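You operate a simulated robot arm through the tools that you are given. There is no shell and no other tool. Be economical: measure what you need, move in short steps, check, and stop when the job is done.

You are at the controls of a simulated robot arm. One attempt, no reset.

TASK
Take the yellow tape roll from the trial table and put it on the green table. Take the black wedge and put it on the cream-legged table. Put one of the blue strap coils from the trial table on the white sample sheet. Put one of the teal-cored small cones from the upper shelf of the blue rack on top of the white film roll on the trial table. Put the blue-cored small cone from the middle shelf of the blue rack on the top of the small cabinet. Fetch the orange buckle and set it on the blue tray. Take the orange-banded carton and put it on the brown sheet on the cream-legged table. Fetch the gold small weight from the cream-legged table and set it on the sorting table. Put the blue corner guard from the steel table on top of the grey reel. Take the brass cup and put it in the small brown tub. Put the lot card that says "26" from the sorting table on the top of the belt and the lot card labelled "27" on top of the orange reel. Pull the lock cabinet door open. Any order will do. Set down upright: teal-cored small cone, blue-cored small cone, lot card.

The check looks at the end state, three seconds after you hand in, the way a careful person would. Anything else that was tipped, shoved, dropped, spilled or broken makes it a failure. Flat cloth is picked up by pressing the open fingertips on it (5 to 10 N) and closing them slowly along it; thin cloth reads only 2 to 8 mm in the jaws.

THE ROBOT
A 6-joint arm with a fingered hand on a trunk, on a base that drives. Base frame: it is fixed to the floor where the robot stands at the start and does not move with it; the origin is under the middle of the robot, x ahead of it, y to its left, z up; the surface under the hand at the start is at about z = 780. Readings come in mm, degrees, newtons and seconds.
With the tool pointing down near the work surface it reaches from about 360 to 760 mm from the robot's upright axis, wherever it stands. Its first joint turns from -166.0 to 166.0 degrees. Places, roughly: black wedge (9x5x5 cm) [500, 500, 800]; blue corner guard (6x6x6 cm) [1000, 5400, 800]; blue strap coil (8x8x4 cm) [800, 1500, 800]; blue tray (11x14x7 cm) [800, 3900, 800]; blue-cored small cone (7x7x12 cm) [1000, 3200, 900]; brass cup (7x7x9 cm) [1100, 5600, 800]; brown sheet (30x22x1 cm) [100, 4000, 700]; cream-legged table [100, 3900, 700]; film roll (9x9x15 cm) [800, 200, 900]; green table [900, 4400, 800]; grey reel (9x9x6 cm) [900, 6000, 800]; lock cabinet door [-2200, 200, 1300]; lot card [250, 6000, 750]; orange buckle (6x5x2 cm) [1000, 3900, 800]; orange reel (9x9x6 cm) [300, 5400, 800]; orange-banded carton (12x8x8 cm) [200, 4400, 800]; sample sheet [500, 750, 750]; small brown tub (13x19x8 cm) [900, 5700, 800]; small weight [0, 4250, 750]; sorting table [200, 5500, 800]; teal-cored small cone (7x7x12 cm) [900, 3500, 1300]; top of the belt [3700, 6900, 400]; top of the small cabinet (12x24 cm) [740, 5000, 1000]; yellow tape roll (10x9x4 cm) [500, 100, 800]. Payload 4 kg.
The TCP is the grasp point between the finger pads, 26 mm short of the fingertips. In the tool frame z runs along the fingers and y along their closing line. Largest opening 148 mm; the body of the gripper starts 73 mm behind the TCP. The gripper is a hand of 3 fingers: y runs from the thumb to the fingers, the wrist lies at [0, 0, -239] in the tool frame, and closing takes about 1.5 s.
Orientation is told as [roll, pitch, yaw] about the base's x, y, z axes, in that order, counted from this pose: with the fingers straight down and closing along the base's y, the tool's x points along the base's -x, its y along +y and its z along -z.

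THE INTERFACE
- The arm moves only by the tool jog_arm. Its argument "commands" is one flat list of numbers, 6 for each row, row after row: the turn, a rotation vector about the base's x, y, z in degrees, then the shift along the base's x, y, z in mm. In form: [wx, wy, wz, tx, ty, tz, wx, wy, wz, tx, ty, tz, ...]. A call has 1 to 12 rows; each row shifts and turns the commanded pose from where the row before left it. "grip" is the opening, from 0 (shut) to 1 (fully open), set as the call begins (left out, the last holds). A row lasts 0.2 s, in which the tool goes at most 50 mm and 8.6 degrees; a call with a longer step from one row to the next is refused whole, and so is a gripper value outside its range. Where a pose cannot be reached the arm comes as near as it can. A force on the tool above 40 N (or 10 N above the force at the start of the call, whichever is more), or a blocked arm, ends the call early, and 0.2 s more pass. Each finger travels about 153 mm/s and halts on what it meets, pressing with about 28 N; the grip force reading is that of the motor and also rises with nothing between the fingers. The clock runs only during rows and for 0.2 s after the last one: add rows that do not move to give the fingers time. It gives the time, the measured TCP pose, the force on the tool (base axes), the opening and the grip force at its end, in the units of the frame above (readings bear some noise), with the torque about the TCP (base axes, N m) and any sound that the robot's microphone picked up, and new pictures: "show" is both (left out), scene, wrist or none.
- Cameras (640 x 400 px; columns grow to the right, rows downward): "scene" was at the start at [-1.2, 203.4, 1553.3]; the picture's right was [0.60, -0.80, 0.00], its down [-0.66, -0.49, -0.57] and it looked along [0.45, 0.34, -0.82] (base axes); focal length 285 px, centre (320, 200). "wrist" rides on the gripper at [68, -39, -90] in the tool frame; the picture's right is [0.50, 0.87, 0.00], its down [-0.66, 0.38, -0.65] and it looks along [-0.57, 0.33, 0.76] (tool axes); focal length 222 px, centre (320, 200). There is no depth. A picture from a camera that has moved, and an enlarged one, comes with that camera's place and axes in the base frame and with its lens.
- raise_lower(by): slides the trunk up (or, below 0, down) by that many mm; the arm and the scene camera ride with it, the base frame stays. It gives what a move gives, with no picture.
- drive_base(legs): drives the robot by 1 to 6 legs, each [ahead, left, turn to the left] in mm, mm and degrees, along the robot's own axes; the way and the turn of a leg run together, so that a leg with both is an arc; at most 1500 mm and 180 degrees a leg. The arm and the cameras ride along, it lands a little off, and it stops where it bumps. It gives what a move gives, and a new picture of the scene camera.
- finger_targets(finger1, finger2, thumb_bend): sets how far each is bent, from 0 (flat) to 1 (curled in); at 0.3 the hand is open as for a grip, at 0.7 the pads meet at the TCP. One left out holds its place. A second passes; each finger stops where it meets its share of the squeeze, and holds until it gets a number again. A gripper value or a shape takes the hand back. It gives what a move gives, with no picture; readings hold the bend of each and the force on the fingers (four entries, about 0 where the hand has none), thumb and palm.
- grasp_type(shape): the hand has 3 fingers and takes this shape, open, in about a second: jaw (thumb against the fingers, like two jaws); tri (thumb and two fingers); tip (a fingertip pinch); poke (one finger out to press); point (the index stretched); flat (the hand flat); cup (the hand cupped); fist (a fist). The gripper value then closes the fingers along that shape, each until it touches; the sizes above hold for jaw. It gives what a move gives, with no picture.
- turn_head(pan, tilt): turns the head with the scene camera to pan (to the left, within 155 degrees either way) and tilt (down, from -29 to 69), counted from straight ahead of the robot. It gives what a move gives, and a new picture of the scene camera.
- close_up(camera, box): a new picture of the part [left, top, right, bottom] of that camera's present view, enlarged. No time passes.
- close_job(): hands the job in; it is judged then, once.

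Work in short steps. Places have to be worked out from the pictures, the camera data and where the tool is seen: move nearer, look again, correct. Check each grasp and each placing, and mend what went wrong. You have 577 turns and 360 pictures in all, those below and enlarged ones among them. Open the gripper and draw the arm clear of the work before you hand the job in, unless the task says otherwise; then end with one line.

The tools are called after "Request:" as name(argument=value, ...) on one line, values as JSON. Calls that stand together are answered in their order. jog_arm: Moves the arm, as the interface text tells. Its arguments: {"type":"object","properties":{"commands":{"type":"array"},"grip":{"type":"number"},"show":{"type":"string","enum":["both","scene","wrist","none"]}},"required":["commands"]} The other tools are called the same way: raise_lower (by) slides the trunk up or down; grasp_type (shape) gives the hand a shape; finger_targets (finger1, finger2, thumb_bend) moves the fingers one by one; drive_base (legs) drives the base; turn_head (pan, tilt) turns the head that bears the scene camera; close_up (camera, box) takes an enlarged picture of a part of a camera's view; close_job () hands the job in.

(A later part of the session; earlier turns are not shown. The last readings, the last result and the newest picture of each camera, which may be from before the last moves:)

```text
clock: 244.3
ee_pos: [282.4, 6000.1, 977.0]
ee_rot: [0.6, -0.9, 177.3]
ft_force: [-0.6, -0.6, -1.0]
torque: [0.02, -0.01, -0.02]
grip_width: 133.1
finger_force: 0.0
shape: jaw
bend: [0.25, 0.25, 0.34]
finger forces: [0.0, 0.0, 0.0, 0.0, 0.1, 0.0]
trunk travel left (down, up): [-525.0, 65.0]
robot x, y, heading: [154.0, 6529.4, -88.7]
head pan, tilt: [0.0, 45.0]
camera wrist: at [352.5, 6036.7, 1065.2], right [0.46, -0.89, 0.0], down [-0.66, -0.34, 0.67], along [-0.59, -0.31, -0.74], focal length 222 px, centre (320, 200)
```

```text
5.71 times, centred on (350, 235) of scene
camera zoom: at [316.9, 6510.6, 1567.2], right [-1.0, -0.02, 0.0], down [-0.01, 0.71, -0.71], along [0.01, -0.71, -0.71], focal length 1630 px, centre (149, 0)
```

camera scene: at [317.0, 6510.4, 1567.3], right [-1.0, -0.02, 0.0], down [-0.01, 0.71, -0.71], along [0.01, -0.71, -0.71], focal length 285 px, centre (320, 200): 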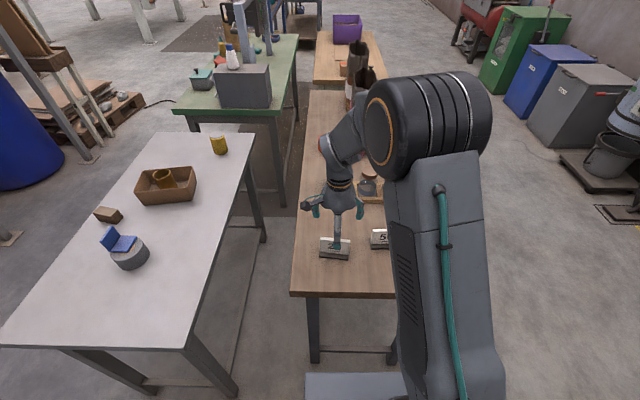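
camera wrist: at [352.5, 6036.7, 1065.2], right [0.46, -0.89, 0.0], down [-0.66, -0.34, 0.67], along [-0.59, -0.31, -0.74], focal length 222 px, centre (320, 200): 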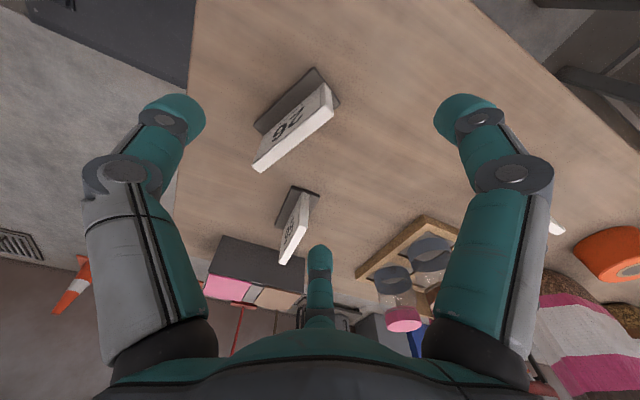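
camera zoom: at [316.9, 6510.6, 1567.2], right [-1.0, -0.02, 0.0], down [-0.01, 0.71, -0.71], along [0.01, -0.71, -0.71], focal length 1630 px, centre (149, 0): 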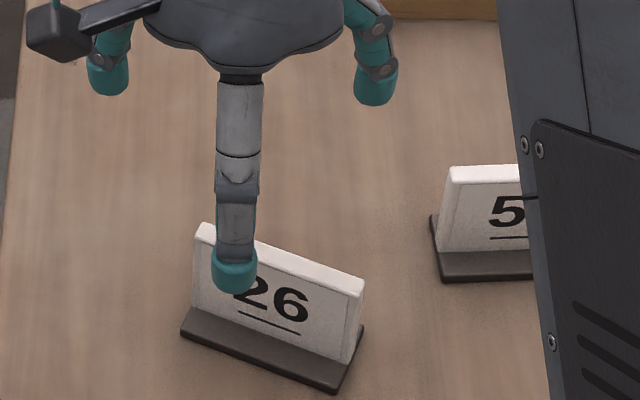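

Card 26 is upright at [253,6016], rotated about −23°. Rotate the tool −20° and re-centre.

Request:
jog_arm(commands=[0, 0, -7, -10, 5, 0, 0, 0, -7, -10, 5, 0, 0, 0, -6.3, -9, 5, 0, 0, 0, 0, 0, 0, 0], show="wrist")

```text
clock: 245.3
ee_pos: [252.6, 6015.2, 976.3]
ee_rot: [0.6, -1.0, 157.0]
ft_force: [-0.3, -0.4, -0.4]
torque: [0.01, 0.05, -0.02]
grip_width: 132.6
finger_force: 0.0
shape: jaw
bend: [0.25, 0.25, 0.34]
finger forces: [0.1, 0.0, 0.0, 0.0, 0.0, 0.0]
trunk travel left (down, up): [-525.0, 65.0]
robot x, y, heading: [154.2, 6528.3, -88.9]
head pan, tilt: [0.0, 45.0]
camera wrist: at [331.4, 6025.4, 1065.1], right [0.12, -0.99, 0.0], down [-0.74, -0.09, 0.67], along [-0.66, -0.08, -0.74], focal length 222 px, centre (320, 200)
```

wrist: 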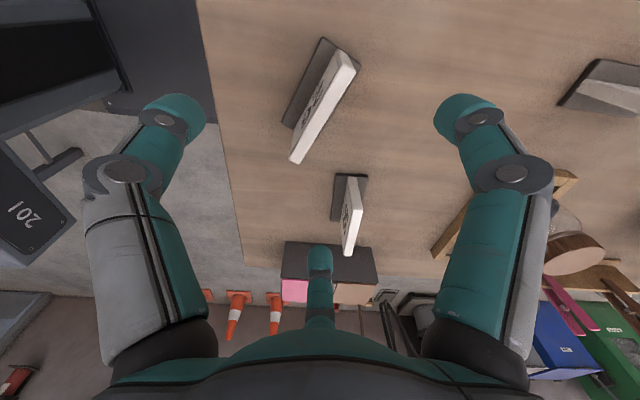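

Tool is now parallel to the plate; fine shift (+7,+3), descend and close.

Request:
jog_arm(commands=[0, 0, 0, 7, 3, -45, 0, 0, 0, 0, 0, -45, 0, 0, 0, 0, 0, -34, 0, 0, 0, 0, 0, 0], show="wrist", grip=0.7)

Request:
jog_arm(commands=[0, 0, 0, 0, 0, 0, 0, 0, 0, 0, 0, 0, 0, 0, 0, 0, 0, 0], show="wrist", grip=0.35)

```text
clock: 246.3
ee_pos: [261.0, 6016.7, 851.9]
ee_rot: [0.6, -0.9, 157.0]
ft_force: [-0.3, 0.3, 0.5]
torque: [-0.02, 0.01, -0.01]
grip_width: 103.9
finger_force: 0.1
shape: jaw
bend: [0.28, 0.28, 0.74]
finger forces: [0.0, 0.1, 0.1, 0.0, 0.0, 0.1]
trunk travel left (down, up): [-525.0, 65.0]
robot x, y, heading: [155.4, 6530.4, -88.9]
head pan, tilt: [0.0, 45.0]
camera wrist: at [339.1, 6027.6, 940.8], right [0.12, -0.99, 0.0], down [-0.74, -0.09, 0.67], along [-0.66, -0.08, -0.74], focal length 222 px, centre (320, 200)
```

wrist: 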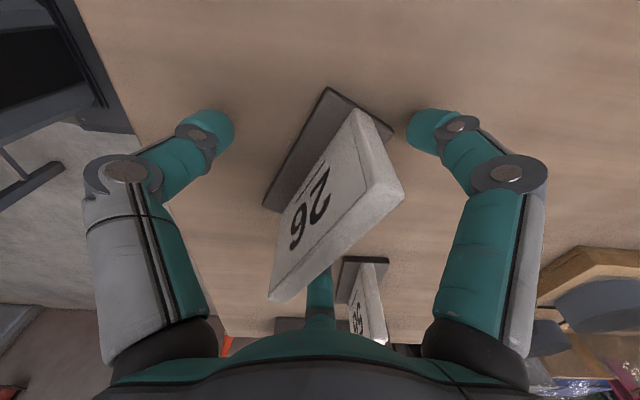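

```text
clock: 247.1
ee_pos: [260.5, 6017.6, 852.5]
ee_rot: [0.6, -1.0, 157.0]
ft_force: [-0.5, 0.2, 0.9]
torque: [-0.01, -0.02, 0.03]
grip_width: 52.7
finger_force: 0.0
shape: jaw
bend: [0.77, 0.77, 0.7]
finger forces: [0.3, 0.4, 0.0, 0.0, 0.5, 0.1]
trunk travel left (down, up): [-525.0, 65.0]
robot x, y, heading: [152.0, 6530.9, -88.9]
head pan, tilt: [0.0, 45.0]
camera wrist: at [339.0, 6027.7, 941.3], right [0.12, -0.99, 0.0], down [-0.74, -0.09, 0.67], along [-0.66, -0.08, -0.74], focal length 222 px, centre (320, 200)
```

wrist: 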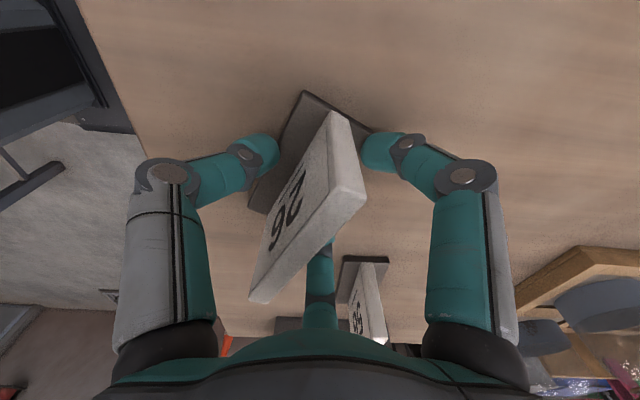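

The fingertips meet the foot's edges rather than the plate. Reopen, raise 20 mm, and close on the plate.

Request:
jog_arm(commands=[0, 0, 0, 0, 0, 0, 0, 0, 0, 0, 0, 0, 0, 0, 0, 0, 0, 10, 0, 0, 0, 0, 0, 10, 0, 0, 0, 0, 0, 0], show="wrist", grip=0.6)

```text
clock: 248.3
ee_pos: [261.1, 6017.5, 873.2]
ee_rot: [0.6, -0.9, 156.9]
ft_force: [0.6, -0.1, 0.2]
torque: [0.01, 0.02, -0.02]
grip_width: 88.2
finger_force: 0.0
shape: jaw
bend: [0.32, 0.32, 0.7]
finger forces: [0.0, 0.0, 0.0, 0.1, 0.0, 0.0]
trunk travel left (down, up): [-525.0, 65.0]
robot x, y, heading: [154.3, 6527.8, -88.8]
head pan, tilt: [0.0, 45.0]
camera wrist: at [338.8, 6027.8, 961.7], right [0.12, -0.99, 0.0], down [-0.74, -0.09, 0.67], along [-0.66, -0.08, -0.74], focal length 222 px, centre (320, 200)
```

wrist: 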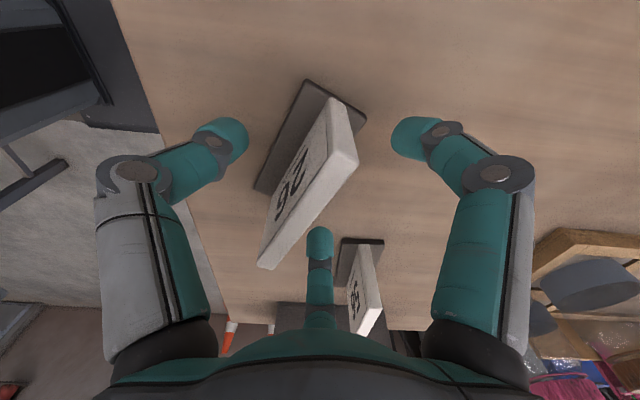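

Plate centre is now ≈[257,6030]; shift there and close.

Request:
jog_arm(commands=[0, 0, 0, -4, 11, 0, 0, 0, 0, 0, 0, 0], show="none")

Request:
jog_arm(commands=[0, 0, 0, 0, 0, 0, 0, 0, 0, 0, 0, 0, 0, 0, 0, 0, 0, 0, 0, 0, 0, 0, 0, 0], show="wrist", grip=0)

```text
clock: 248.9
ee_pos: [255.5, 6028.1, 873.4]
ee_rot: [0.7, -1.0, 157.0]
ft_force: [-0.1, -0.8, 0.5]
torque: [-0.04, 0.02, -0.03]
grip_width: 88.3
finger_force: 0.0
shape: jaw
bend: [0.32, 0.32, 0.7]
finger forces: [0.0, 0.1, 0.1, 0.0, 0.0, 0.0]
trunk travel left (down, up): [-525.0, 65.0]
robot x, y, heading: [152.4, 6531.2, -88.9]
head pan, tilt: [0.0, 45.0]
```

```text
clock: 249.9
ee_pos: [257.0, 6027.3, 874.0]
ee_rot: [0.6, -1.0, 156.9]
ft_force: [0.9, -0.4, -0.4]
torque: [0.02, 0.03, 0.02]
grip_width: 12.4
finger_force: 27.6
shape: jaw
bend: [0.74, 0.74, 0.7]
finger forces: [0.0, 0.0, 0.0, 0.0, 26.8, 0.0]
trunk travel left (down, up): [-525.0, 65.0]
robot x, y, heading: [157.5, 6531.2, -89.0]
head pan, tilt: [0.0, 45.0]
camera wrist: at [334.9, 6038.6, 961.3], right [0.12, -0.99, 0.0], down [-0.74, -0.09, 0.67], along [-0.66, -0.08, -0.74], focal length 222 px, centre (320, 200)
```

wrist: 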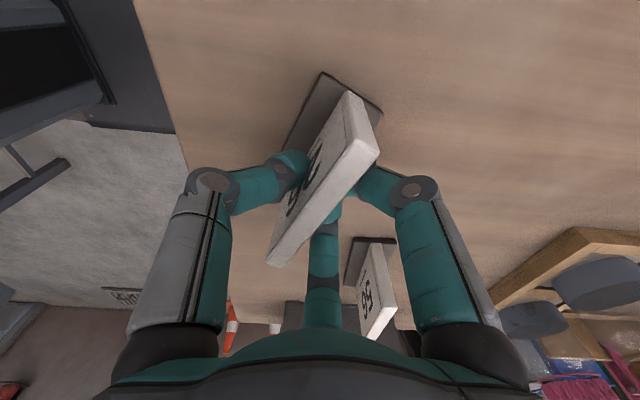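

Plate pinched (12 mm). Lift and check.

Request:
jog_arm(commands=[0, 0, 0, 0, 0, 30, 0, 0, 0, 0, 0, 45, 0, 0, 0, 0, 0, 45, 0, 0, 0, 0, 0, 40, 0, 0, 0, 0, 0, 0], show="wrist")

```text
clock: 251.1
ee_pos: [255.6, 6027.8, 1032.3]
ee_rot: [0.5, -1.0, 157.0]
ft_force: [0.2, 0.7, -1.0]
torque: [-0.03, 0.0, 0.0]
grip_width: 12.0
finger_force: 28.2
shape: jaw
bend: [0.74, 0.74, 0.7]
finger forces: [0.0, 0.0, 0.0, 0.0, 26.7, 0.0]
trunk travel left (down, up): [-525.0, 65.0]
robot x, y, heading: [152.8, 6528.6, -88.7]
head pan, tilt: [0.0, 45.0]
camera wrist: at [334.6, 6038.6, 1120.9], right [0.12, -0.99, 0.0], down [-0.74, -0.09, 0.67], along [-0.66, -0.08, -0.74], focal length 222 px, centre (320, 200)
```

wrist: 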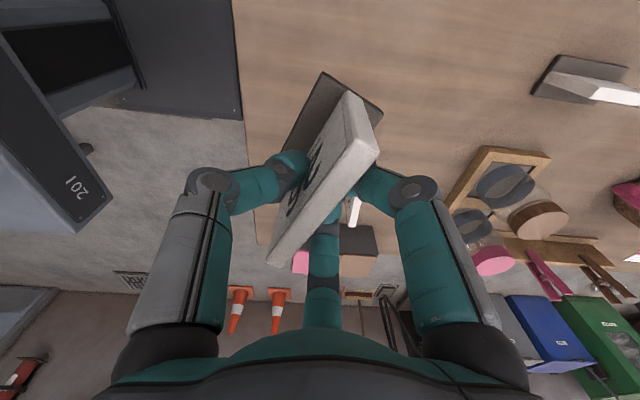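

Card 26 held. Drive back to the corridor, east, turn to face +x, and step north past the post toward the belt.

Request:
drive_base(legs=[[-200, 0, 0], [0, 1450, 0], [0, 250, 0], [0, 0, 90], [0, 520, 0]])

Request:
turn_head(pan=0, tilt=25)

```text
clock: 267.5
ee_pos: [2357.8, 7386.2, 1031.4]
ee_rot: [0.5, -1.0, -112.9]
ft_force: [0.6, 0.2, -0.8]
torque: [0.01, 0.04, -0.02]
grip_width: 11.7
finger_force: 27.9
shape: jaw
bend: [0.74, 0.74, 0.7]
finger forces: [0.0, 0.1, 0.0, 0.0, 26.3, 0.0]
trunk travel left (down, up): [-525.0, 65.0]
robot x, y, heading: [1856.9, 7282.2, 1.1]
head pan, tilt: [0.0, 45.0]
camera scene: at [1876.2, 7444.3, 1567.2], right [0.02, -1.0, 0.0], down [-0.71, -0.02, -0.71], along [0.71, 0.01, -0.71], focal length 285 px, centre (320, 200)
```

scene: 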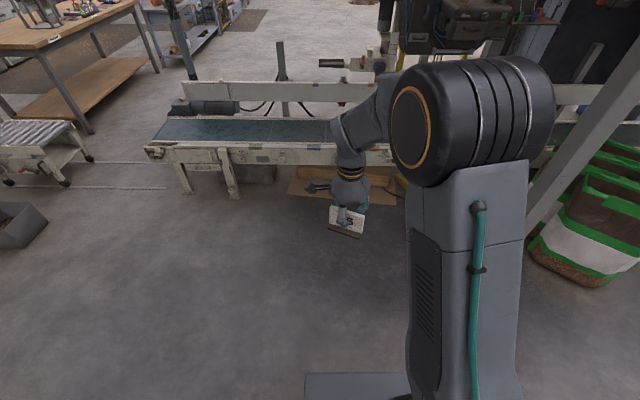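

```text
clock: 268.3
ee_pos: [2358.9, 7387.2, 1032.0]
ee_rot: [0.6, -1.0, -112.9]
ft_force: [0.1, -1.2, -0.8]
torque: [-0.02, -0.02, 0.01]
grip_width: 11.8
finger_force: 27.6
shape: jaw
bend: [0.74, 0.74, 0.7]
finger forces: [0.1, 0.1, 0.1, 0.1, 26.2, 0.0]
trunk travel left (down, up): [-525.0, 65.0]
robot x, y, heading: [1858.9, 7283.0, 1.2]
head pan, tilt: [0.0, 25.0]
camera scene: at [1887.0, 7444.4, 1597.8], right [0.02, -1.0, 0.0], down [-0.42, -0.01, -0.91], along [0.91, 0.02, -0.42], focal length 285 px, centre (320, 200)
```

scene: 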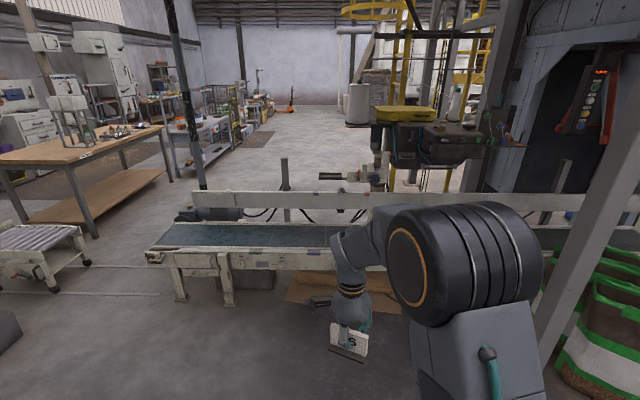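

Path is clear; drive ahead to near the belt.

Request:
drive_base(legs=[[1100, 0, -1]])

Request:
turn_head(pan=20, tilt=50)

Request:
jog_arm(commands=[0, 0, 0, 0, 0, 0], show="wrist")

```text
clock: 273.9
ee_pos: [3440.5, 7385.5, 1032.5]
ee_rot: [0.6, -1.1, -114.2]
ft_force: [-0.2, 0.0, 0.0]
torque: [0.0, -0.02, -0.01]
grip_width: 12.0
finger_force: 27.7
shape: jaw
bend: [0.74, 0.74, 0.7]
finger forces: [0.0, 0.0, 0.0, 0.0, 26.2, 0.1]
trunk travel left (down, up): [-525.0, 65.0]
robot x, y, heading: [2936.8, 7295.3, -0.1]
head pan, tilt: [0.0, 25.0]
camera scene: at [2969.7, 7454.7, 1597.8], right [0.0, -1.0, 0.0], down [-0.42, 0.0, -0.91], along [0.91, 0.0, -0.42], focal length 285 px, centre (320, 200)
```

scene: 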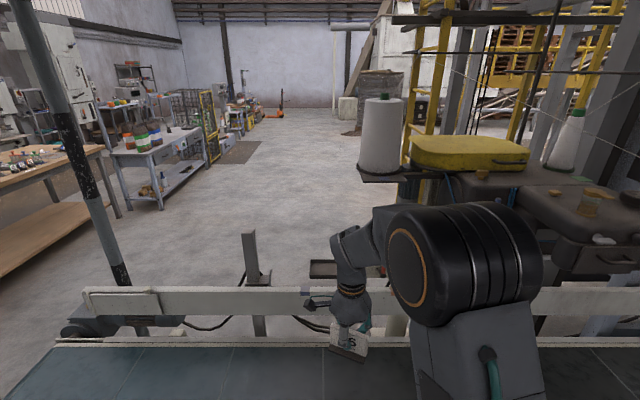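

```text
clock: 274.8
ee_pos: [3438.9, 7386.1, 1032.5]
ee_rot: [0.5, -1.0, -114.2]
ft_force: [-1.1, 0.1, -0.4]
torque: [-0.01, 0.0, -0.01]
grip_width: 11.7
finger_force: 28.1
shape: jaw
bend: [0.74, 0.74, 0.7]
finger forces: [0.0, 0.0, 0.0, 0.1, 26.2, 0.0]
trunk travel left (down, up): [-525.0, 65.0]
robot x, y, heading: [2933.6, 7292.8, 0.1]
head pan, tilt: [20.0, 50.0]
camera scene: at [2949.9, 7481.0, 1560.4], right [0.34, -0.94, 0.0], down [-0.72, -0.26, -0.64], along [0.6, 0.22, -0.77], focal length 285 px, centre (320, 200)
```

scene: 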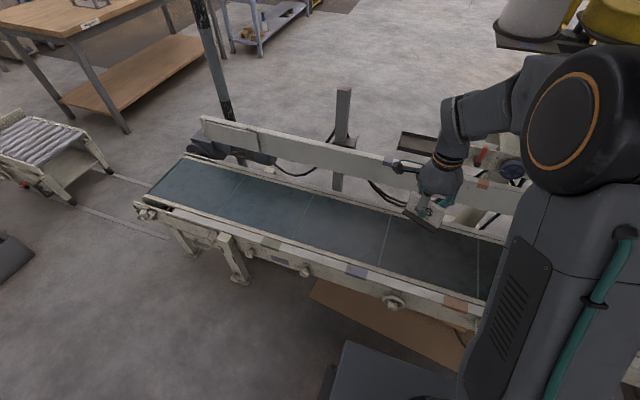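

```text
clock: 275.1
ee_pos: [3439.2, 7386.0, 1031.4]
ee_rot: [0.7, -1.0, -114.2]
ft_force: [0.9, 0.0, 0.0]
torque: [0.03, -0.01, -0.04]
grip_width: 12.1
finger_force: 28.6
shape: jaw
bend: [0.74, 0.74, 0.7]
finger forces: [0.0, 0.0, 0.0, 0.0, 26.2, 0.1]
trunk travel left (down, up): [-525.0, 65.0]
robot x, y, heading: [2938.4, 7296.5, -0.0]
head pan, tilt: [20.0, 50.0]
camera wrist: at [3431.0, 7466.0, 1120.4], right [0.99, 0.1, 0.0], down [0.08, -0.74, 0.67], along [0.07, -0.67, -0.74], focal length 222 px, centre (320, 200)
```

wrist: 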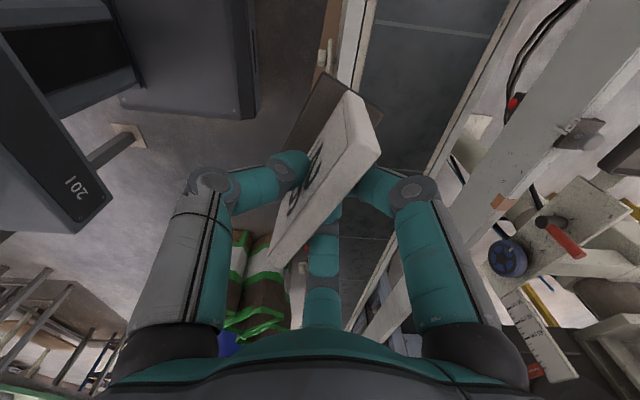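

Belt surface ≈ z 415, x from 3557 to 3884. Drive ahead 130 mm and lower the trunk 400 mm.

Request:
drive_base(legs=[[130, 0, 0]])

Request:
raise_lower(by=-400)

Request:
jog_arm(commands=[0, 0, 0, 40, 0, 0, 0, 0, 0, 40, 0, 0, 0, 0, 0, 30, 0, 0, 0, 0, 0, 0, 0, 0])

```text
clock: 276.4
ee_pos: [3570.1, 7385.3, 1030.9]
ee_rot: [0.6, -0.9, -114.2]
ft_force: [0.0, 0.1, -0.8]
torque: [-0.02, 0.02, 0.04]
grip_width: 12.2
finger_force: 27.4
shape: jaw
bend: [0.74, 0.74, 0.7]
finger forces: [0.0, 0.0, 0.1, 0.0, 26.3, 0.0]
trunk travel left (down, up): [-525.0, 65.0]
robot x, y, heading: [3068.8, 7291.8, 0.3]
head pan, tilt: [20.0, 50.0]
camera scene: at [3080.2, 7481.0, 1560.3], right [0.34, -0.94, 0.0], down [-0.72, -0.26, -0.64], along [0.6, 0.22, -0.77], focal length 285 px, centre (320, 200)
```

scene: 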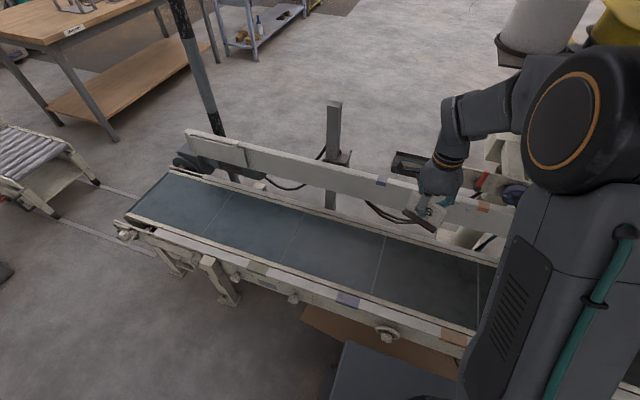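

```text
clock: 280.3
ee_pos: [3569.6, 7385.8, 631.9]
ee_rot: [0.7, -1.0, -114.2]
ft_force: [-0.1, -0.4, -1.2]
torque: [0.0, 0.03, -0.01]
grip_width: 12.0
finger_force: 28.0
shape: jaw
bend: [0.74, 0.74, 0.7]
finger forces: [0.0, 0.0, 0.0, 0.0, 26.3, 0.1]
trunk travel left (down, up): [-125.0, 465.0]
robot x, y, heading: [3066.0, 7293.9, -0.1]
head pan, tilt: [20.0, 50.0]
```

```text
clock: 281.3
ee_pos: [3678.5, 7386.1, 631.7]
ee_rot: [0.6, -1.0, -114.1]
ft_force: [0.3, -0.2, -1.0]
torque: [0.01, -0.02, 0.0]
grip_width: 11.8
finger_force: 28.0
shape: jaw
bend: [0.74, 0.74, 0.7]
finger forces: [0.0, 0.0, 0.0, 0.0, 26.3, 0.0]
trunk travel left (down, up): [-125.0, 465.0]
robot x, y, heading: [3068.7, 7292.8, -0.1]
head pan, tilt: [20.0, 50.0]
camera scene: at [3079.7, 7480.9, 1160.3], right [0.34, -0.94, 0.0], down [-0.72, -0.26, -0.64], along [0.6, 0.22, -0.77], focal length 285 px, centre (320, 200)
camera wrist: at [3670.0, 7466.4, 720.4], right [0.99, 0.1, 0.0], down [0.08, -0.74, 0.67], along [0.07, -0.67, -0.74], focal length 222 px, centre (320, 200)
```

scene: 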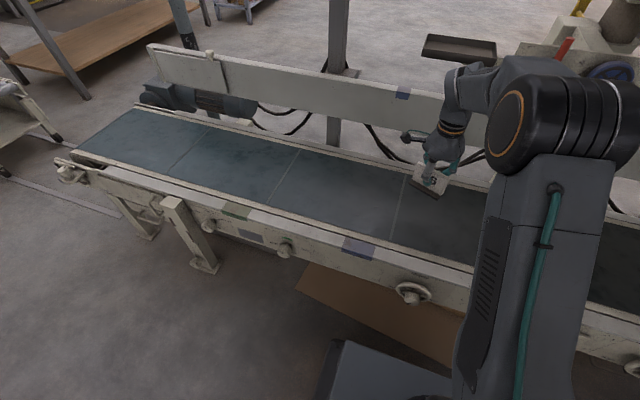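
wrist: 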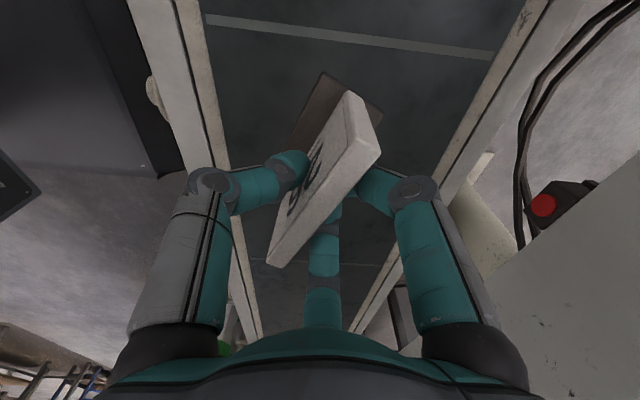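

Over the belt centre. Lower toward it.

Request:
jog_arm(commands=[0, 0, 0, 0, 0, -40, 0, 0, 0, 0, 0, -40, 0, 0, 0, 0, 0, -30, 0, 0, 0, 0, 0, -8, 0, 0, 0, 0, 0, -6, 0, 0, 0, 0, 0, -6, 0, 0, 0, 0, 0, -5, 0, 0, 0, 0, 0, -5, 0, 0, 0, 0, 0, -4, 0, 0, 0, 0, 0, -4])

```text
clock: 283.1
ee_pos: [3680.5, 7386.2, 498.8]
ee_rot: [1.0, -0.6, -114.3]
ft_force: [-10.5, -2.2, 28.4]
torque: [-0.01, 0.3, 0.07]
grip_width: 13.9
finger_force: 27.9
shape: jaw
bend: [0.74, 0.74, 0.72]
finger forces: [0.1, 0.0, 0.0, 0.0, 38.6, 0.0]
trunk travel left (down, up): [-125.0, 465.0]
robot x, y, heading: [3065.4, 7292.4, 0.1]
head pan, tilt: [20.0, 50.0]
stopped in row 9: the force on the tool passed its limit at 44 N (the readings are from after the stop); the commanded pose is now the measured one
camera scene: at [3077.4, 7480.5, 1160.6], right [0.34, -0.94, 0.0], down [-0.72, -0.26, -0.64], along [0.61, 0.22, -0.76], focal length 285 px, centre (320, 200)
camera wrist: at [3671.1, 7466.1, 587.4], right [0.99, 0.1, 0.01], down [0.07, -0.74, 0.67], along [0.07, -0.66, -0.74], focal length 222 px, centre (320, 200)
```

scene: 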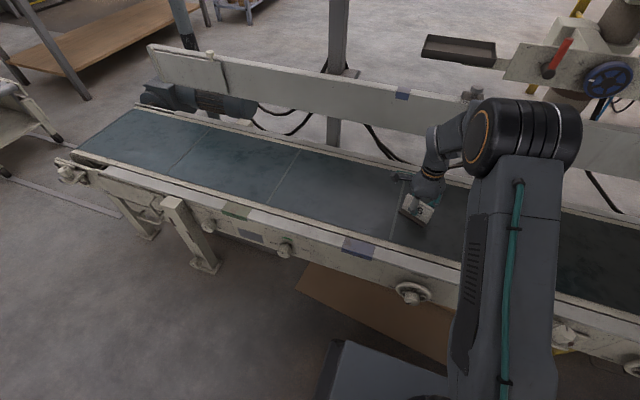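
wrist: 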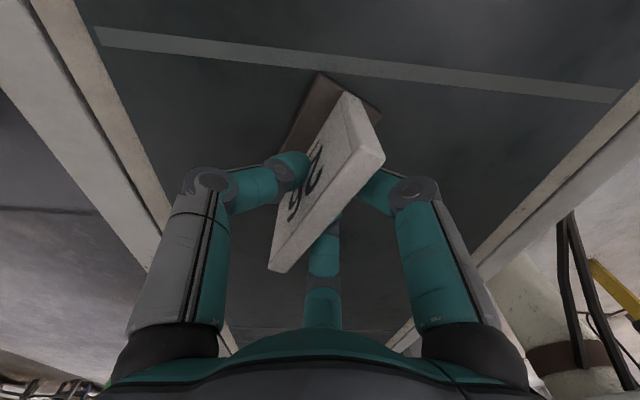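

Seated on the belt. Ease off slightly, open, and rise.

Request:
jog_arm(commands=[0, 0, 0, 0, 0, 2, 0, 0, 0, 0, 0, 0, 0, 0, 0, 0, 0, 0, 0, 0, 0, 0, 0, 0, 0, 0, 0, 0, 0, 0, 0, 0, 0, 0, 0, 30, 0, 0, 0, 0, 0, 45, 0, 0, 0, 0, 0, 50], grip=0.55)

Request:
close_up(camera="scene", box=[370, 160, 470, 250])

```text
clock: 284.9
ee_pos: [3681.2, 7385.8, 622.6]
ee_rot: [0.8, -0.8, -114.2]
ft_force: [1.2, -0.5, -0.5]
torque: [-0.01, 0.03, 0.0]
grip_width: 81.2
finger_force: 0.1
shape: jaw
bend: [0.34, 0.34, 0.7]
finger forces: [0.1, 0.0, 0.0, 0.0, 0.1, 0.0]
trunk travel left (down, up): [-125.0, 465.0]
robot x, y, heading: [3065.1, 7290.9, -0.2]
head pan, tilt: [20.0, 50.0]
camera scene: at [3079.9, 7480.9, 1160.3], right [0.34, -0.94, 0.0], down [-0.72, -0.26, -0.64], along [0.6, 0.22, -0.77], focal length 285 px, centre (320, 200)
camera wrist: at [3672.4, 7465.7, 711.0], right [0.99, 0.1, 0.01], down [0.07, -0.74, 0.67], along [0.07, -0.66, -0.74], focal length 222 px, centre (320, 200)
```

scene: 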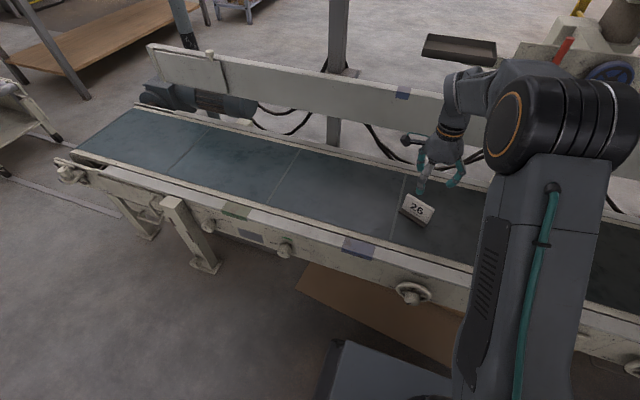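
wrist: 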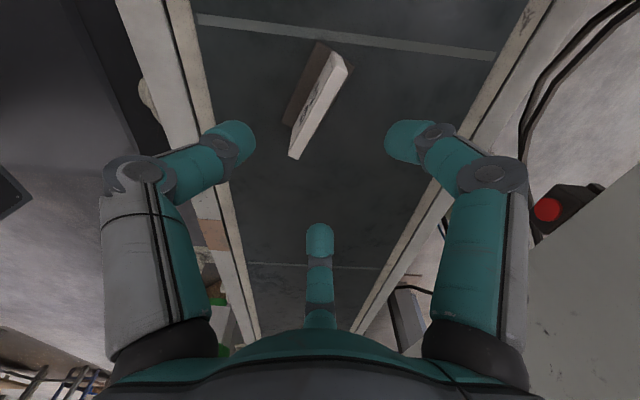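

```text
4.44 times, centred on (420, 205) of scene
camera zoom: at [3079.9, 7480.9, 1160.3], right [0.34, -0.94, 0.0], down [-0.72, -0.26, -0.64], along [0.6, 0.22, -0.77], focal length 1268 px, centre (-124, 178)
```

zoom: 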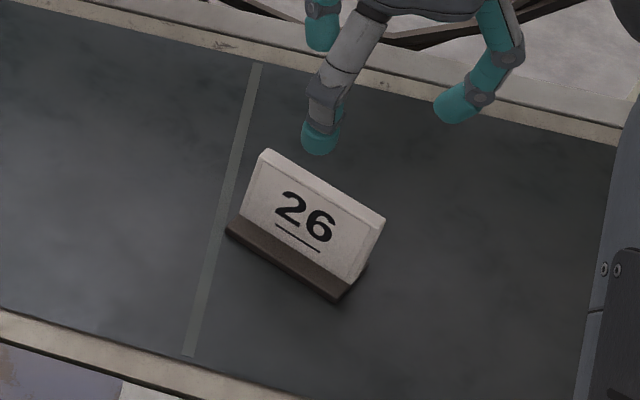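

Card 26 stands on the belt. Raise the trunk and drive back west through the corridor to the sorting table's west side.

Request:
raise_lower(by=400)

Request:
drive_base(legs=[[-1200, 0, 0], [0, -545, 0], [-1400, 0, 0], [-1360, 0, 0]])

Request:
turn_head(pan=-60, tilt=30)

```text
clock: 288.7
ee_pos: [3681.4, 7385.9, 1021.4]
ee_rot: [0.9, -0.7, -114.2]
ft_force: [-0.1, 0.0, 0.2]
torque: [0.01, -0.01, -0.01]
grip_width: 80.9
finger_force: 0.1
shape: jaw
bend: [0.34, 0.34, 0.7]
finger forces: [0.1, 0.0, 0.0, 0.0, 0.0, 0.0]
trunk travel left (down, up): [-525.0, 65.0]
robot x, y, heading: [3065.8, 7294.9, -0.1]
head pan, tilt: [20.0, 50.0]
```

```text
clock: 297.2
ee_pos: [2477.1, 6916.0, 1023.0]
ee_rot: [0.6, -0.3, -113.3]
ft_force: [1.3, 14.9, -5.6]
torque: [-0.11, 0.1, 0.18]
grip_width: 74.7
finger_force: 0.1
shape: jaw
bend: [0.34, 0.43, 0.7]
finger forces: [0.0, 15.5, 0.1, 0.0, 0.0, 0.0]
trunk travel left (down, up): [-525.0, 65.0]
robot x, y, heading: [1857.4, 6810.1, 0.6]
head pan, tilt: [20.0, 50.0]
stopped in leg 2: the force on the tool passed its limit at 52 N (the readings are from after the stop); the commanded pose is now the measured one
camera scene: at [1875.1, 6997.0, 1559.9], right [0.35, -0.94, 0.0], down [-0.72, -0.27, -0.64], along [0.6, 0.22, -0.77], focal length 285 px, centre (320, 200)
```

scene: 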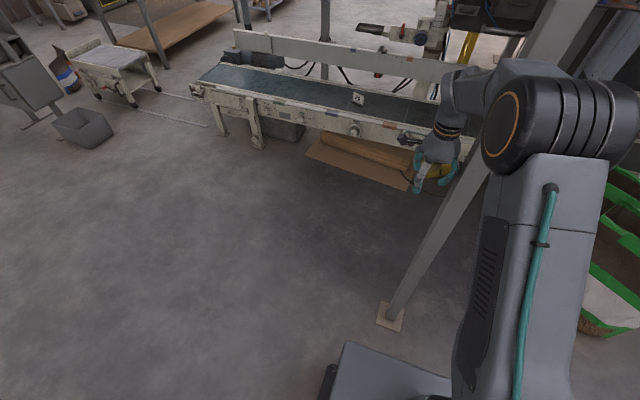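

```text
clock: 298.7
ee_pos: [2476.7, 6915.1, 1023.5]
ee_rot: [0.8, -0.2, -113.4]
ft_force: [-1.2, 23.0, -5.0]
torque: [-0.29, 0.01, 0.08]
grip_width: 73.1
finger_force: 0.1
shape: jaw
bend: [0.34, 0.76, 0.7]
finger forces: [0.0, 22.0, 0.0, 0.0, 0.0, 0.0]
trunk travel left (down, up): [-525.0, 65.0]
robot x, y, heading: [1858.5, 6806.1, 0.5]
head pan, tilt: [-60.0, 30.0]
camera scene: at [1848.9, 6892.8, 1589.7], right [-0.86, -0.51, 0.0], down [-0.25, 0.43, -0.87], along [0.44, -0.75, -0.5], focal length 285 px, centre (320, 200)
```

scene: 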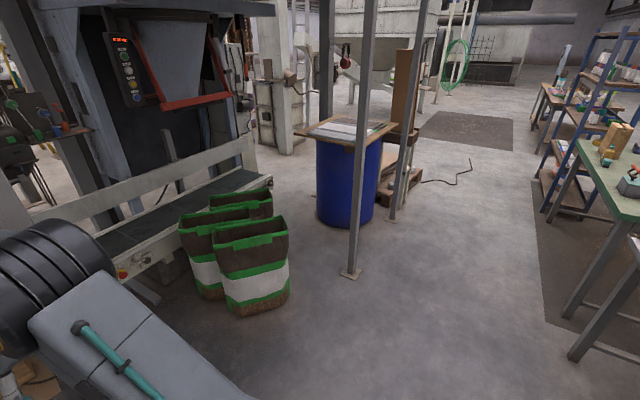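

The arm touched the fixed post. Step away, back up further, then continue.

Request:
drive_base(legs=[[0, 60, 0], [-400, 0, 0], [0, -130, 0], [-1300, 0, 0], [-1050, 0, 0]])

Request:
drive_base(legs=[[0, -1165, 0]])

Request:
turn_head(pan=-10, tilt=40)

```text
clock: 313.8
ee_pos: [-282.8, 6822.1, 1024.6]
ee_rot: [0.7, -0.2, -113.8]
ft_force: [-0.4, -0.1, -0.1]
torque: [-0.01, 0.02, -0.04]
grip_width: 80.8
finger_force: 0.2
shape: jaw
bend: [0.34, 0.34, 0.7]
finger forces: [0.0, 0.1, 0.0, 0.1, 0.0, 0.0]
trunk travel left (down, up): [-525.0, 65.0]
robot x, y, heading: [-902.3, 6721.1, 0.3]
head pan, tilt: [-60.0, 30.0]
camera scene: at [-912.3, 6802.7, 1589.9], right [-0.86, -0.5, 0.0], down [-0.25, 0.43, -0.87], along [0.44, -0.75, -0.5], focal length 285 px, centre (320, 200)
```

scene: 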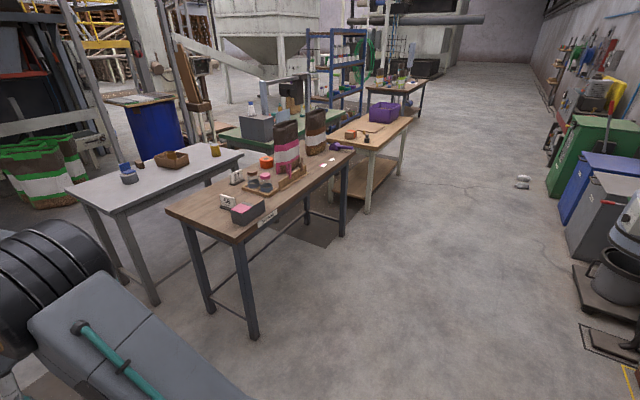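

```text
clock: 319.8
ee_pos: [-284.0, 5646.8, 1025.0]
ee_rot: [0.8, -0.2, -114.3]
ft_force: [-1.1, -0.2, -0.7]
torque: [-0.02, -0.02, 0.01]
grip_width: 80.8
finger_force: 0.2
shape: jaw
bend: [0.34, 0.34, 0.7]
finger forces: [0.0, 0.1, 0.0, 0.0, 0.0, 0.1]
trunk travel left (down, up): [-525.0, 65.0]
robot x, y, heading: [-900.8, 5555.0, -0.2]
head pan, tilt: [-60.0, 30.0]
camera scene: at [-912.1, 5633.9, 1589.9], right [-0.87, -0.49, 0.0], down [-0.25, 0.43, -0.87], along [0.43, -0.75, -0.5], focal length 285 px, centre (320, 200)
```

scene: 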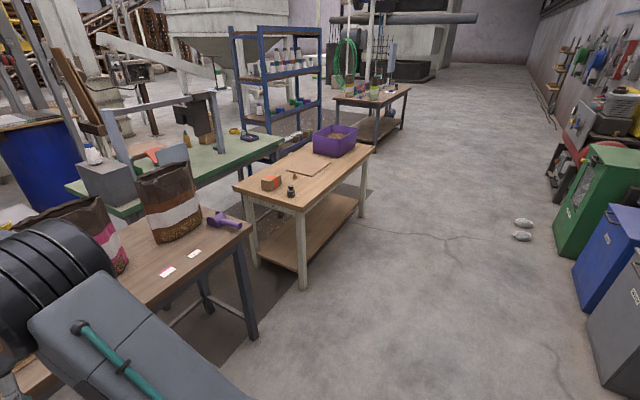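

```text
clock: 321.0
ee_pos: [-282.8, 5646.4, 1024.7]
ee_rot: [0.8, -0.1, -114.3]
ft_force: [-0.5, 0.1, -0.6]
torque: [-0.02, -0.02, -0.03]
grip_width: 80.5
finger_force: 0.0
shape: jaw
bend: [0.34, 0.34, 0.7]
finger forces: [0.0, 0.0, 0.0, 0.0, 0.0, 0.0]
trunk travel left (down, up): [-525.0, 65.0]
robot x, y, heading: [-897.7, 5550.4, -0.6]
head pan, tilt: [-10.0, 40.0]
camera scene: at [-873.3, 5697.2, 1574.5], right [-0.18, -0.98, 0.0], down [-0.63, 0.12, -0.77], along [0.75, -0.14, -0.64], focal length 285 px, centre (320, 200)
```

scene: 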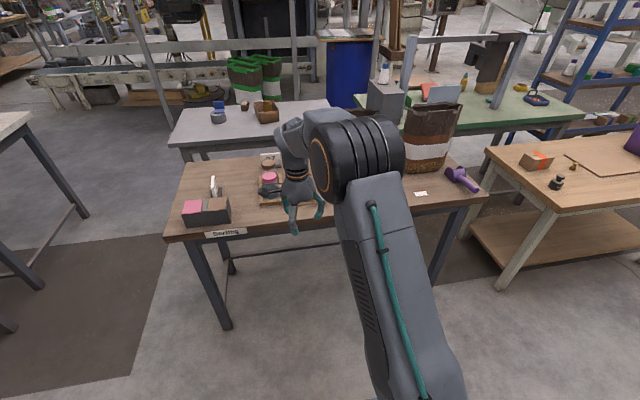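

Good view. Raise the hand a bit and drive in to about (−430,5700).

Request:
jog_arm(commands=[0, 0, 0, 0, 0, 40, 0, 0, 0, 0, 0, 40], show="none")

Request:
drive_base(legs=[[0, 150, 0.5], [460, 0, 0]])

Request:
turn_head(pan=-15, tilt=50)

Request:
jog_arm(commands=[0, 0, 0, 0, 0, 0], show="wrist")

```text
clock: 321.6
ee_pos: [-283.6, 5646.3, 1104.9]
ee_rot: [0.7, -0.2, -114.3]
ft_force: [-0.4, -0.3, -0.7]
torque: [-0.02, -0.02, -0.02]
grip_width: 81.1
finger_force: 0.0
shape: jaw
bend: [0.34, 0.34, 0.7]
finger forces: [0.0, 0.1, 0.0, 0.1, 0.0, 0.0]
trunk travel left (down, up): [-525.0, 65.0]
robot x, y, heading: [-899.6, 5552.1, -0.1]
head pan, tilt: [-10.0, 40.0]
```

```text
clock: 325.3
ee_pos: [172.7, 5800.9, 1104.0]
ee_rot: [0.7, -0.2, -114.0]
ft_force: [0.1, -0.2, 0.5]
torque: [0.01, 0.03, 0.0]
grip_width: 80.9
finger_force: 0.0
shape: jaw
bend: [0.34, 0.34, 0.7]
finger forces: [0.0, 0.0, 0.1, 0.0, 0.0, 0.1]
trunk travel left (down, up): [-525.0, 65.0]
robot x, y, heading: [-446.1, 5702.7, 0.2]
head pan, tilt: [-10.0, 40.0]
camera scene: at [-416.9, 5847.8, 1574.5], right [-0.17, -0.98, 0.0], down [-0.63, 0.11, -0.77], along [0.75, -0.13, -0.64], focal length 285 px, centre (320, 200)
```

scene: 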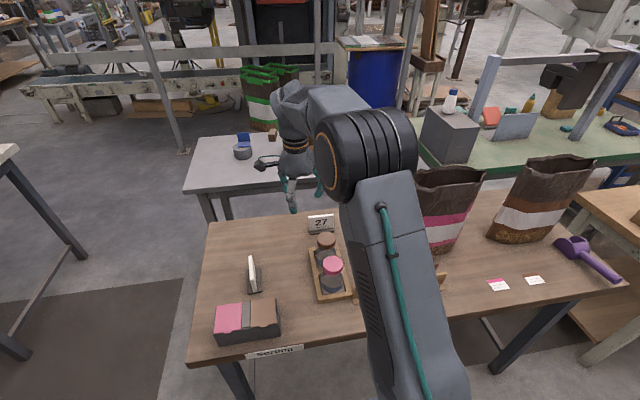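

```text
clock: 326.0
ee_pos: [172.2, 5800.8, 1103.6]
ee_rot: [0.7, -0.1, -114.0]
ft_force: [-0.4, -0.1, 0.6]
torque: [0.03, 0.01, 0.04]
grip_width: 81.0
finger_force: 0.0
shape: jaw
bend: [0.34, 0.34, 0.7]
finger forces: [0.0, 0.0, 0.0, 0.0, 0.1, 0.0]
trunk travel left (down, up): [-525.0, 65.0]
robot x, y, heading: [-441.5, 5705.2, -0.0]
head pan, tilt: [-15.0, 50.0]
camera scene: at [-426.4, 5842.7, 1560.4], right [-0.26, -0.97, 0.0], down [-0.74, 0.2, -0.64], along [0.62, -0.17, -0.77], focal length 285 px, centre (320, 200)
```

scene: 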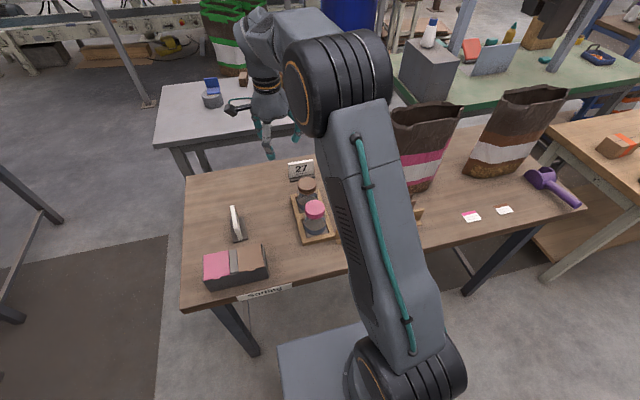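

```text
clock: 326.4
ee_pos: [173.5, 5800.9, 1102.9]
ee_rot: [0.8, -0.1, -114.1]
ft_force: [-0.2, 0.0, -0.8]
torque: [0.0, 0.0, 0.01]
grip_width: 81.0
finger_force: 0.0
shape: jaw
bend: [0.34, 0.34, 0.7]
finger forces: [0.0, 0.1, 0.0, 0.0, 0.1, 0.1]
trunk travel left (down, up): [-525.0, 65.0]
robot x, y, heading: [-441.7, 5702.3, -0.1]
head pan, tilt: [-15.0, 50.0]
camera wrist: at [162.8, 5879.7, 1193.7], right [0.99, 0.11, 0.01], down [0.07, -0.75, 0.66], along [0.08, -0.66, -0.75], focal length 222 px, centre (320, 200)
```

wrist: 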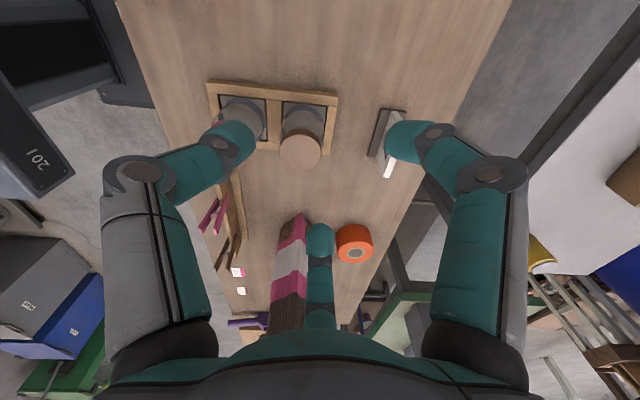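

Card 27 base ≈[298,5714], plate along y. Rotate +24° and move above it.

Request:
jog_arm(commands=[0, 0, 6, 31, -22, 0, 0, 0, 6, 31, -22, 0, 0, 0, 6, 31, -22, 0, 0, 0, 6, 31, -21, 0, 0, 0, 0, 0, 0, -45, 0, 0, 0, 0, 0, -40, 0, 0, 0, 0, 0, 0], show="both", grip=0.7)

```text
clock: 328.0
ee_pos: [283.7, 5719.7, 1013.2]
ee_rot: [0.7, -0.2, -90.1]
ft_force: [-0.2, 0.5, -1.3]
torque: [-0.01, -0.02, 0.01]
grip_width: 103.3
finger_force: 0.0
shape: jaw
bend: [0.28, 0.28, 0.74]
finger forces: [0.0, 0.0, 0.0, 0.0, 0.1, 0.0]
out of reach, approached as far as the arm can: row 4
trunk travel left (down, up): [-525.0, 65.0]
robot x, y, heading: [-442.5, 5705.5, 0.3]
head pan, tilt: [-15.0, 50.0]
camera scene: at [-426.2, 5842.6, 1560.3], right [-0.26, -0.97, 0.0], down [-0.74, 0.2, -0.64], along [0.62, -0.17, -0.77], focal length 285 px, centre (320, 200)
camera wrist: at [243.6, 5788.2, 1104.2], right [0.87, 0.5, 0.01], down [0.37, -0.65, 0.66], along [0.34, -0.57, -0.75], focal length 222 px, centre (320, 200)
```

scene: 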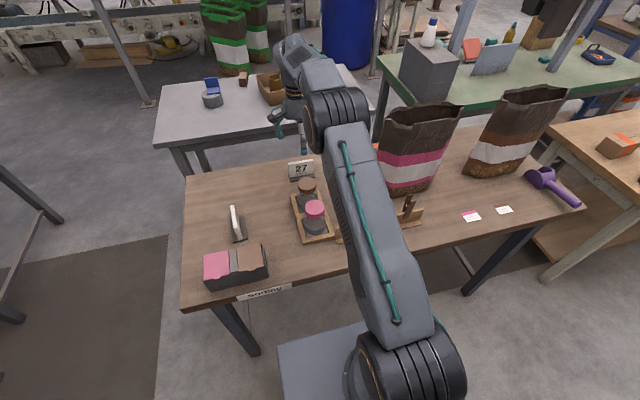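
wrist: 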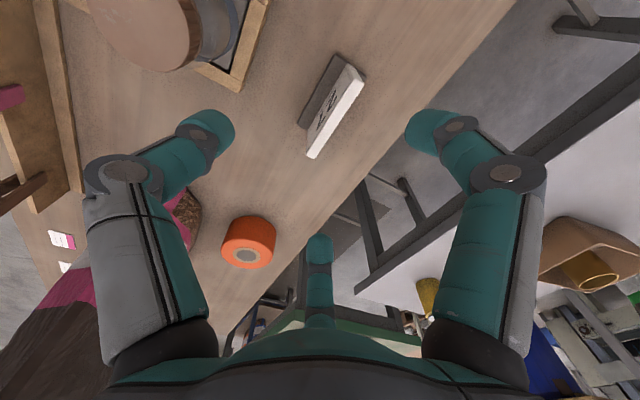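

Plate centre [297,5720], rotated 6.5°; the arm is at its reach limit, so nudge the base ahead 30 mm and correct.

Request:
drive_base(legs=[[30, 0, 0]])

Request:
jog_arm(commands=[0, 0, 6.6, -16, 0, 0, 0, 0, 0, 0, 0, -40, 0, 0, 0, 0, 0, 0], show="wrist")

```text
clock: 328.8
ee_pos: [314.6, 5719.2, 1014.5]
ee_rot: [0.7, -0.1, -90.1]
ft_force: [0.7, -0.4, -0.3]
torque: [0.02, 0.01, 0.01]
grip_width: 103.3
finger_force: 0.1
shape: jaw
bend: [0.28, 0.28, 0.74]
finger forces: [0.1, 0.0, 0.0, 0.0, 0.1, 0.0]
trunk travel left (down, up): [-525.0, 65.0]
robot x, y, heading: [-410.9, 5702.7, -0.1]
head pan, tilt: [-15.0, 50.0]
camera scene: at [-396.0, 5842.6, 1560.3], right [-0.26, -0.97, 0.0], down [-0.74, 0.2, -0.64], along [0.62, -0.17, -0.77], focal length 285 px, centre (320, 200)
```

scene: 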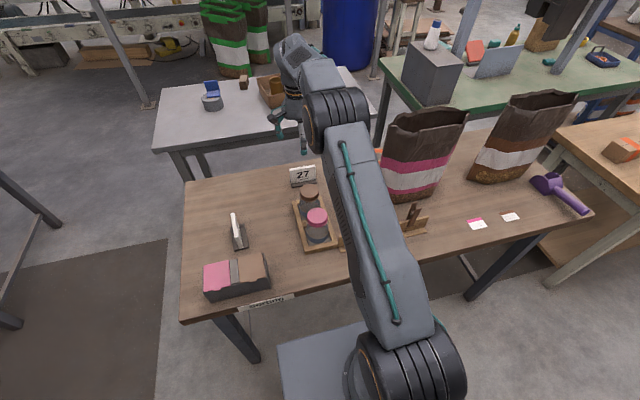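

```text
clock: 329.6
ee_pos: [298.4, 5719.2, 974.6]
ee_rot: [0.7, -0.2, -83.4]
ft_force: [-0.1, 0.1, -0.7]
torque: [0.04, 0.04, 0.04]
grip_width: 103.3
finger_force: 0.0
shape: jaw
bend: [0.28, 0.28, 0.74]
finger forces: [0.0, 0.1, 0.0, 0.0, 0.0, 0.0]
trunk travel left (down, up): [-525.0, 65.0]
robot x, y, heading: [-413.6, 5701.4, -0.1]
head pan, tilt: [-15.0, 50.0]
camera wrist: at [250.4, 5783.2, 1064.4], right [0.8, 0.6, 0.01], down [0.44, -0.61, 0.66], along [0.4, -0.53, -0.75], focal length 222 px, centre (320, 200)
```

wrist: 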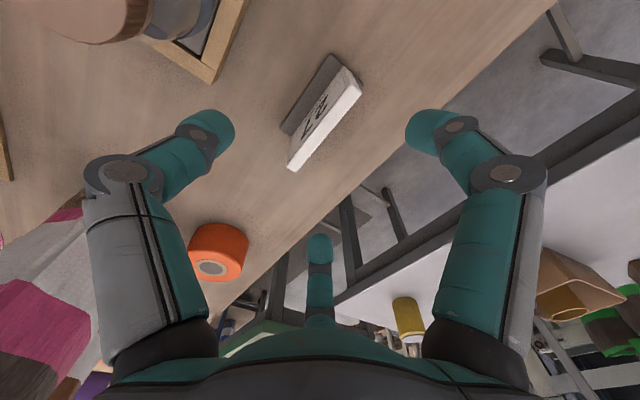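

Fine-tune (−4° yaw, −2,+4 mm), descend to z≈874 and close.

Request:
jog_arm(commands=[0, 0, -4, -2, 4, -30, 0, 0, 0, 0, 0, -40, 0, 0, 0, 0, 0, -30, 0, 0, 0, 0, 0, 0], show="wrist", grip=0.6)

```text
clock: 330.6
ee_pos: [295.9, 5723.4, 875.3]
ee_rot: [0.7, -0.1, -87.4]
ft_force: [-1.1, 0.6, 0.8]
torque: [-0.03, -0.01, -0.01]
grip_width: 89.1
finger_force: 0.1
shape: jaw
bend: [0.32, 0.32, 0.7]
finger forces: [0.1, 0.0, 0.0, 0.0, 0.1, 0.0]
trunk travel left (down, up): [-525.0, 65.0]
robot x, y, heading: [-410.9, 5703.0, -0.1]
head pan, tilt: [-15.0, 50.0]
camera wrist: at [252.1, 5791.0, 964.2], right [0.84, 0.54, 0.01], down [0.4, -0.64, 0.66], along [0.36, -0.55, -0.75], focal length 222 px, centre (320, 200)
```

wrist: 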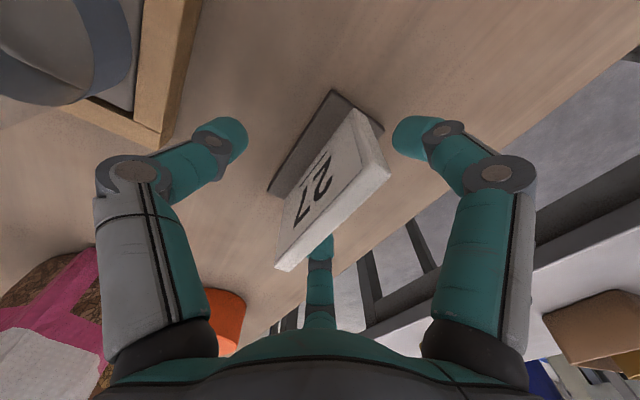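

Aligned. Close.

Request:
jog_arm(commands=[0, 0, 0, 2, 0, 0, 0, 0, 0, 0, 0, 0, 0, 0, 0, 0, 0, 0, 0, 0, 0, 0, 0, 0, 0, 0, 0, 0, 0, 0], show="wrist", grip=0)

```text
clock: 331.8
ee_pos: [298.3, 5723.4, 874.8]
ee_rot: [0.7, -0.2, -87.4]
ft_force: [-0.2, -0.2, 0.5]
torque: [0.0, 0.01, -0.01]
grip_width: 12.3
finger_force: 28.3
shape: jaw
bend: [0.74, 0.73, 0.7]
finger forces: [0.0, 22.7, 0.0, 0.0, 26.6, 0.0]
trunk travel left (down, up): [-525.0, 65.0]
robot x, y, heading: [-414.5, 5699.4, 0.0]
head pan, tilt: [-15.0, 50.0]
camera wrist: at [254.2, 5790.8, 964.7], right [0.84, 0.54, 0.01], down [0.4, -0.64, 0.66], along [0.36, -0.55, -0.75], focal length 222 px, centre (320, 200)
```

wrist: 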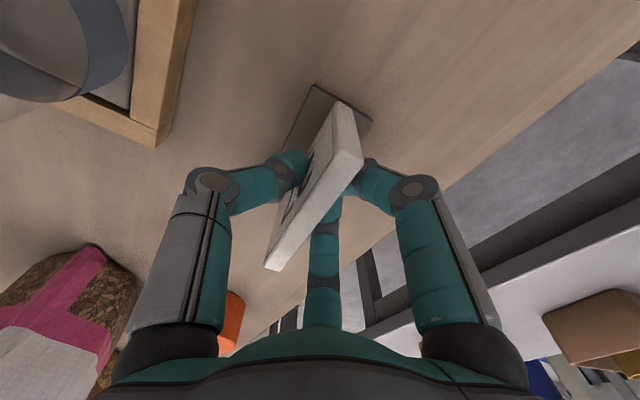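

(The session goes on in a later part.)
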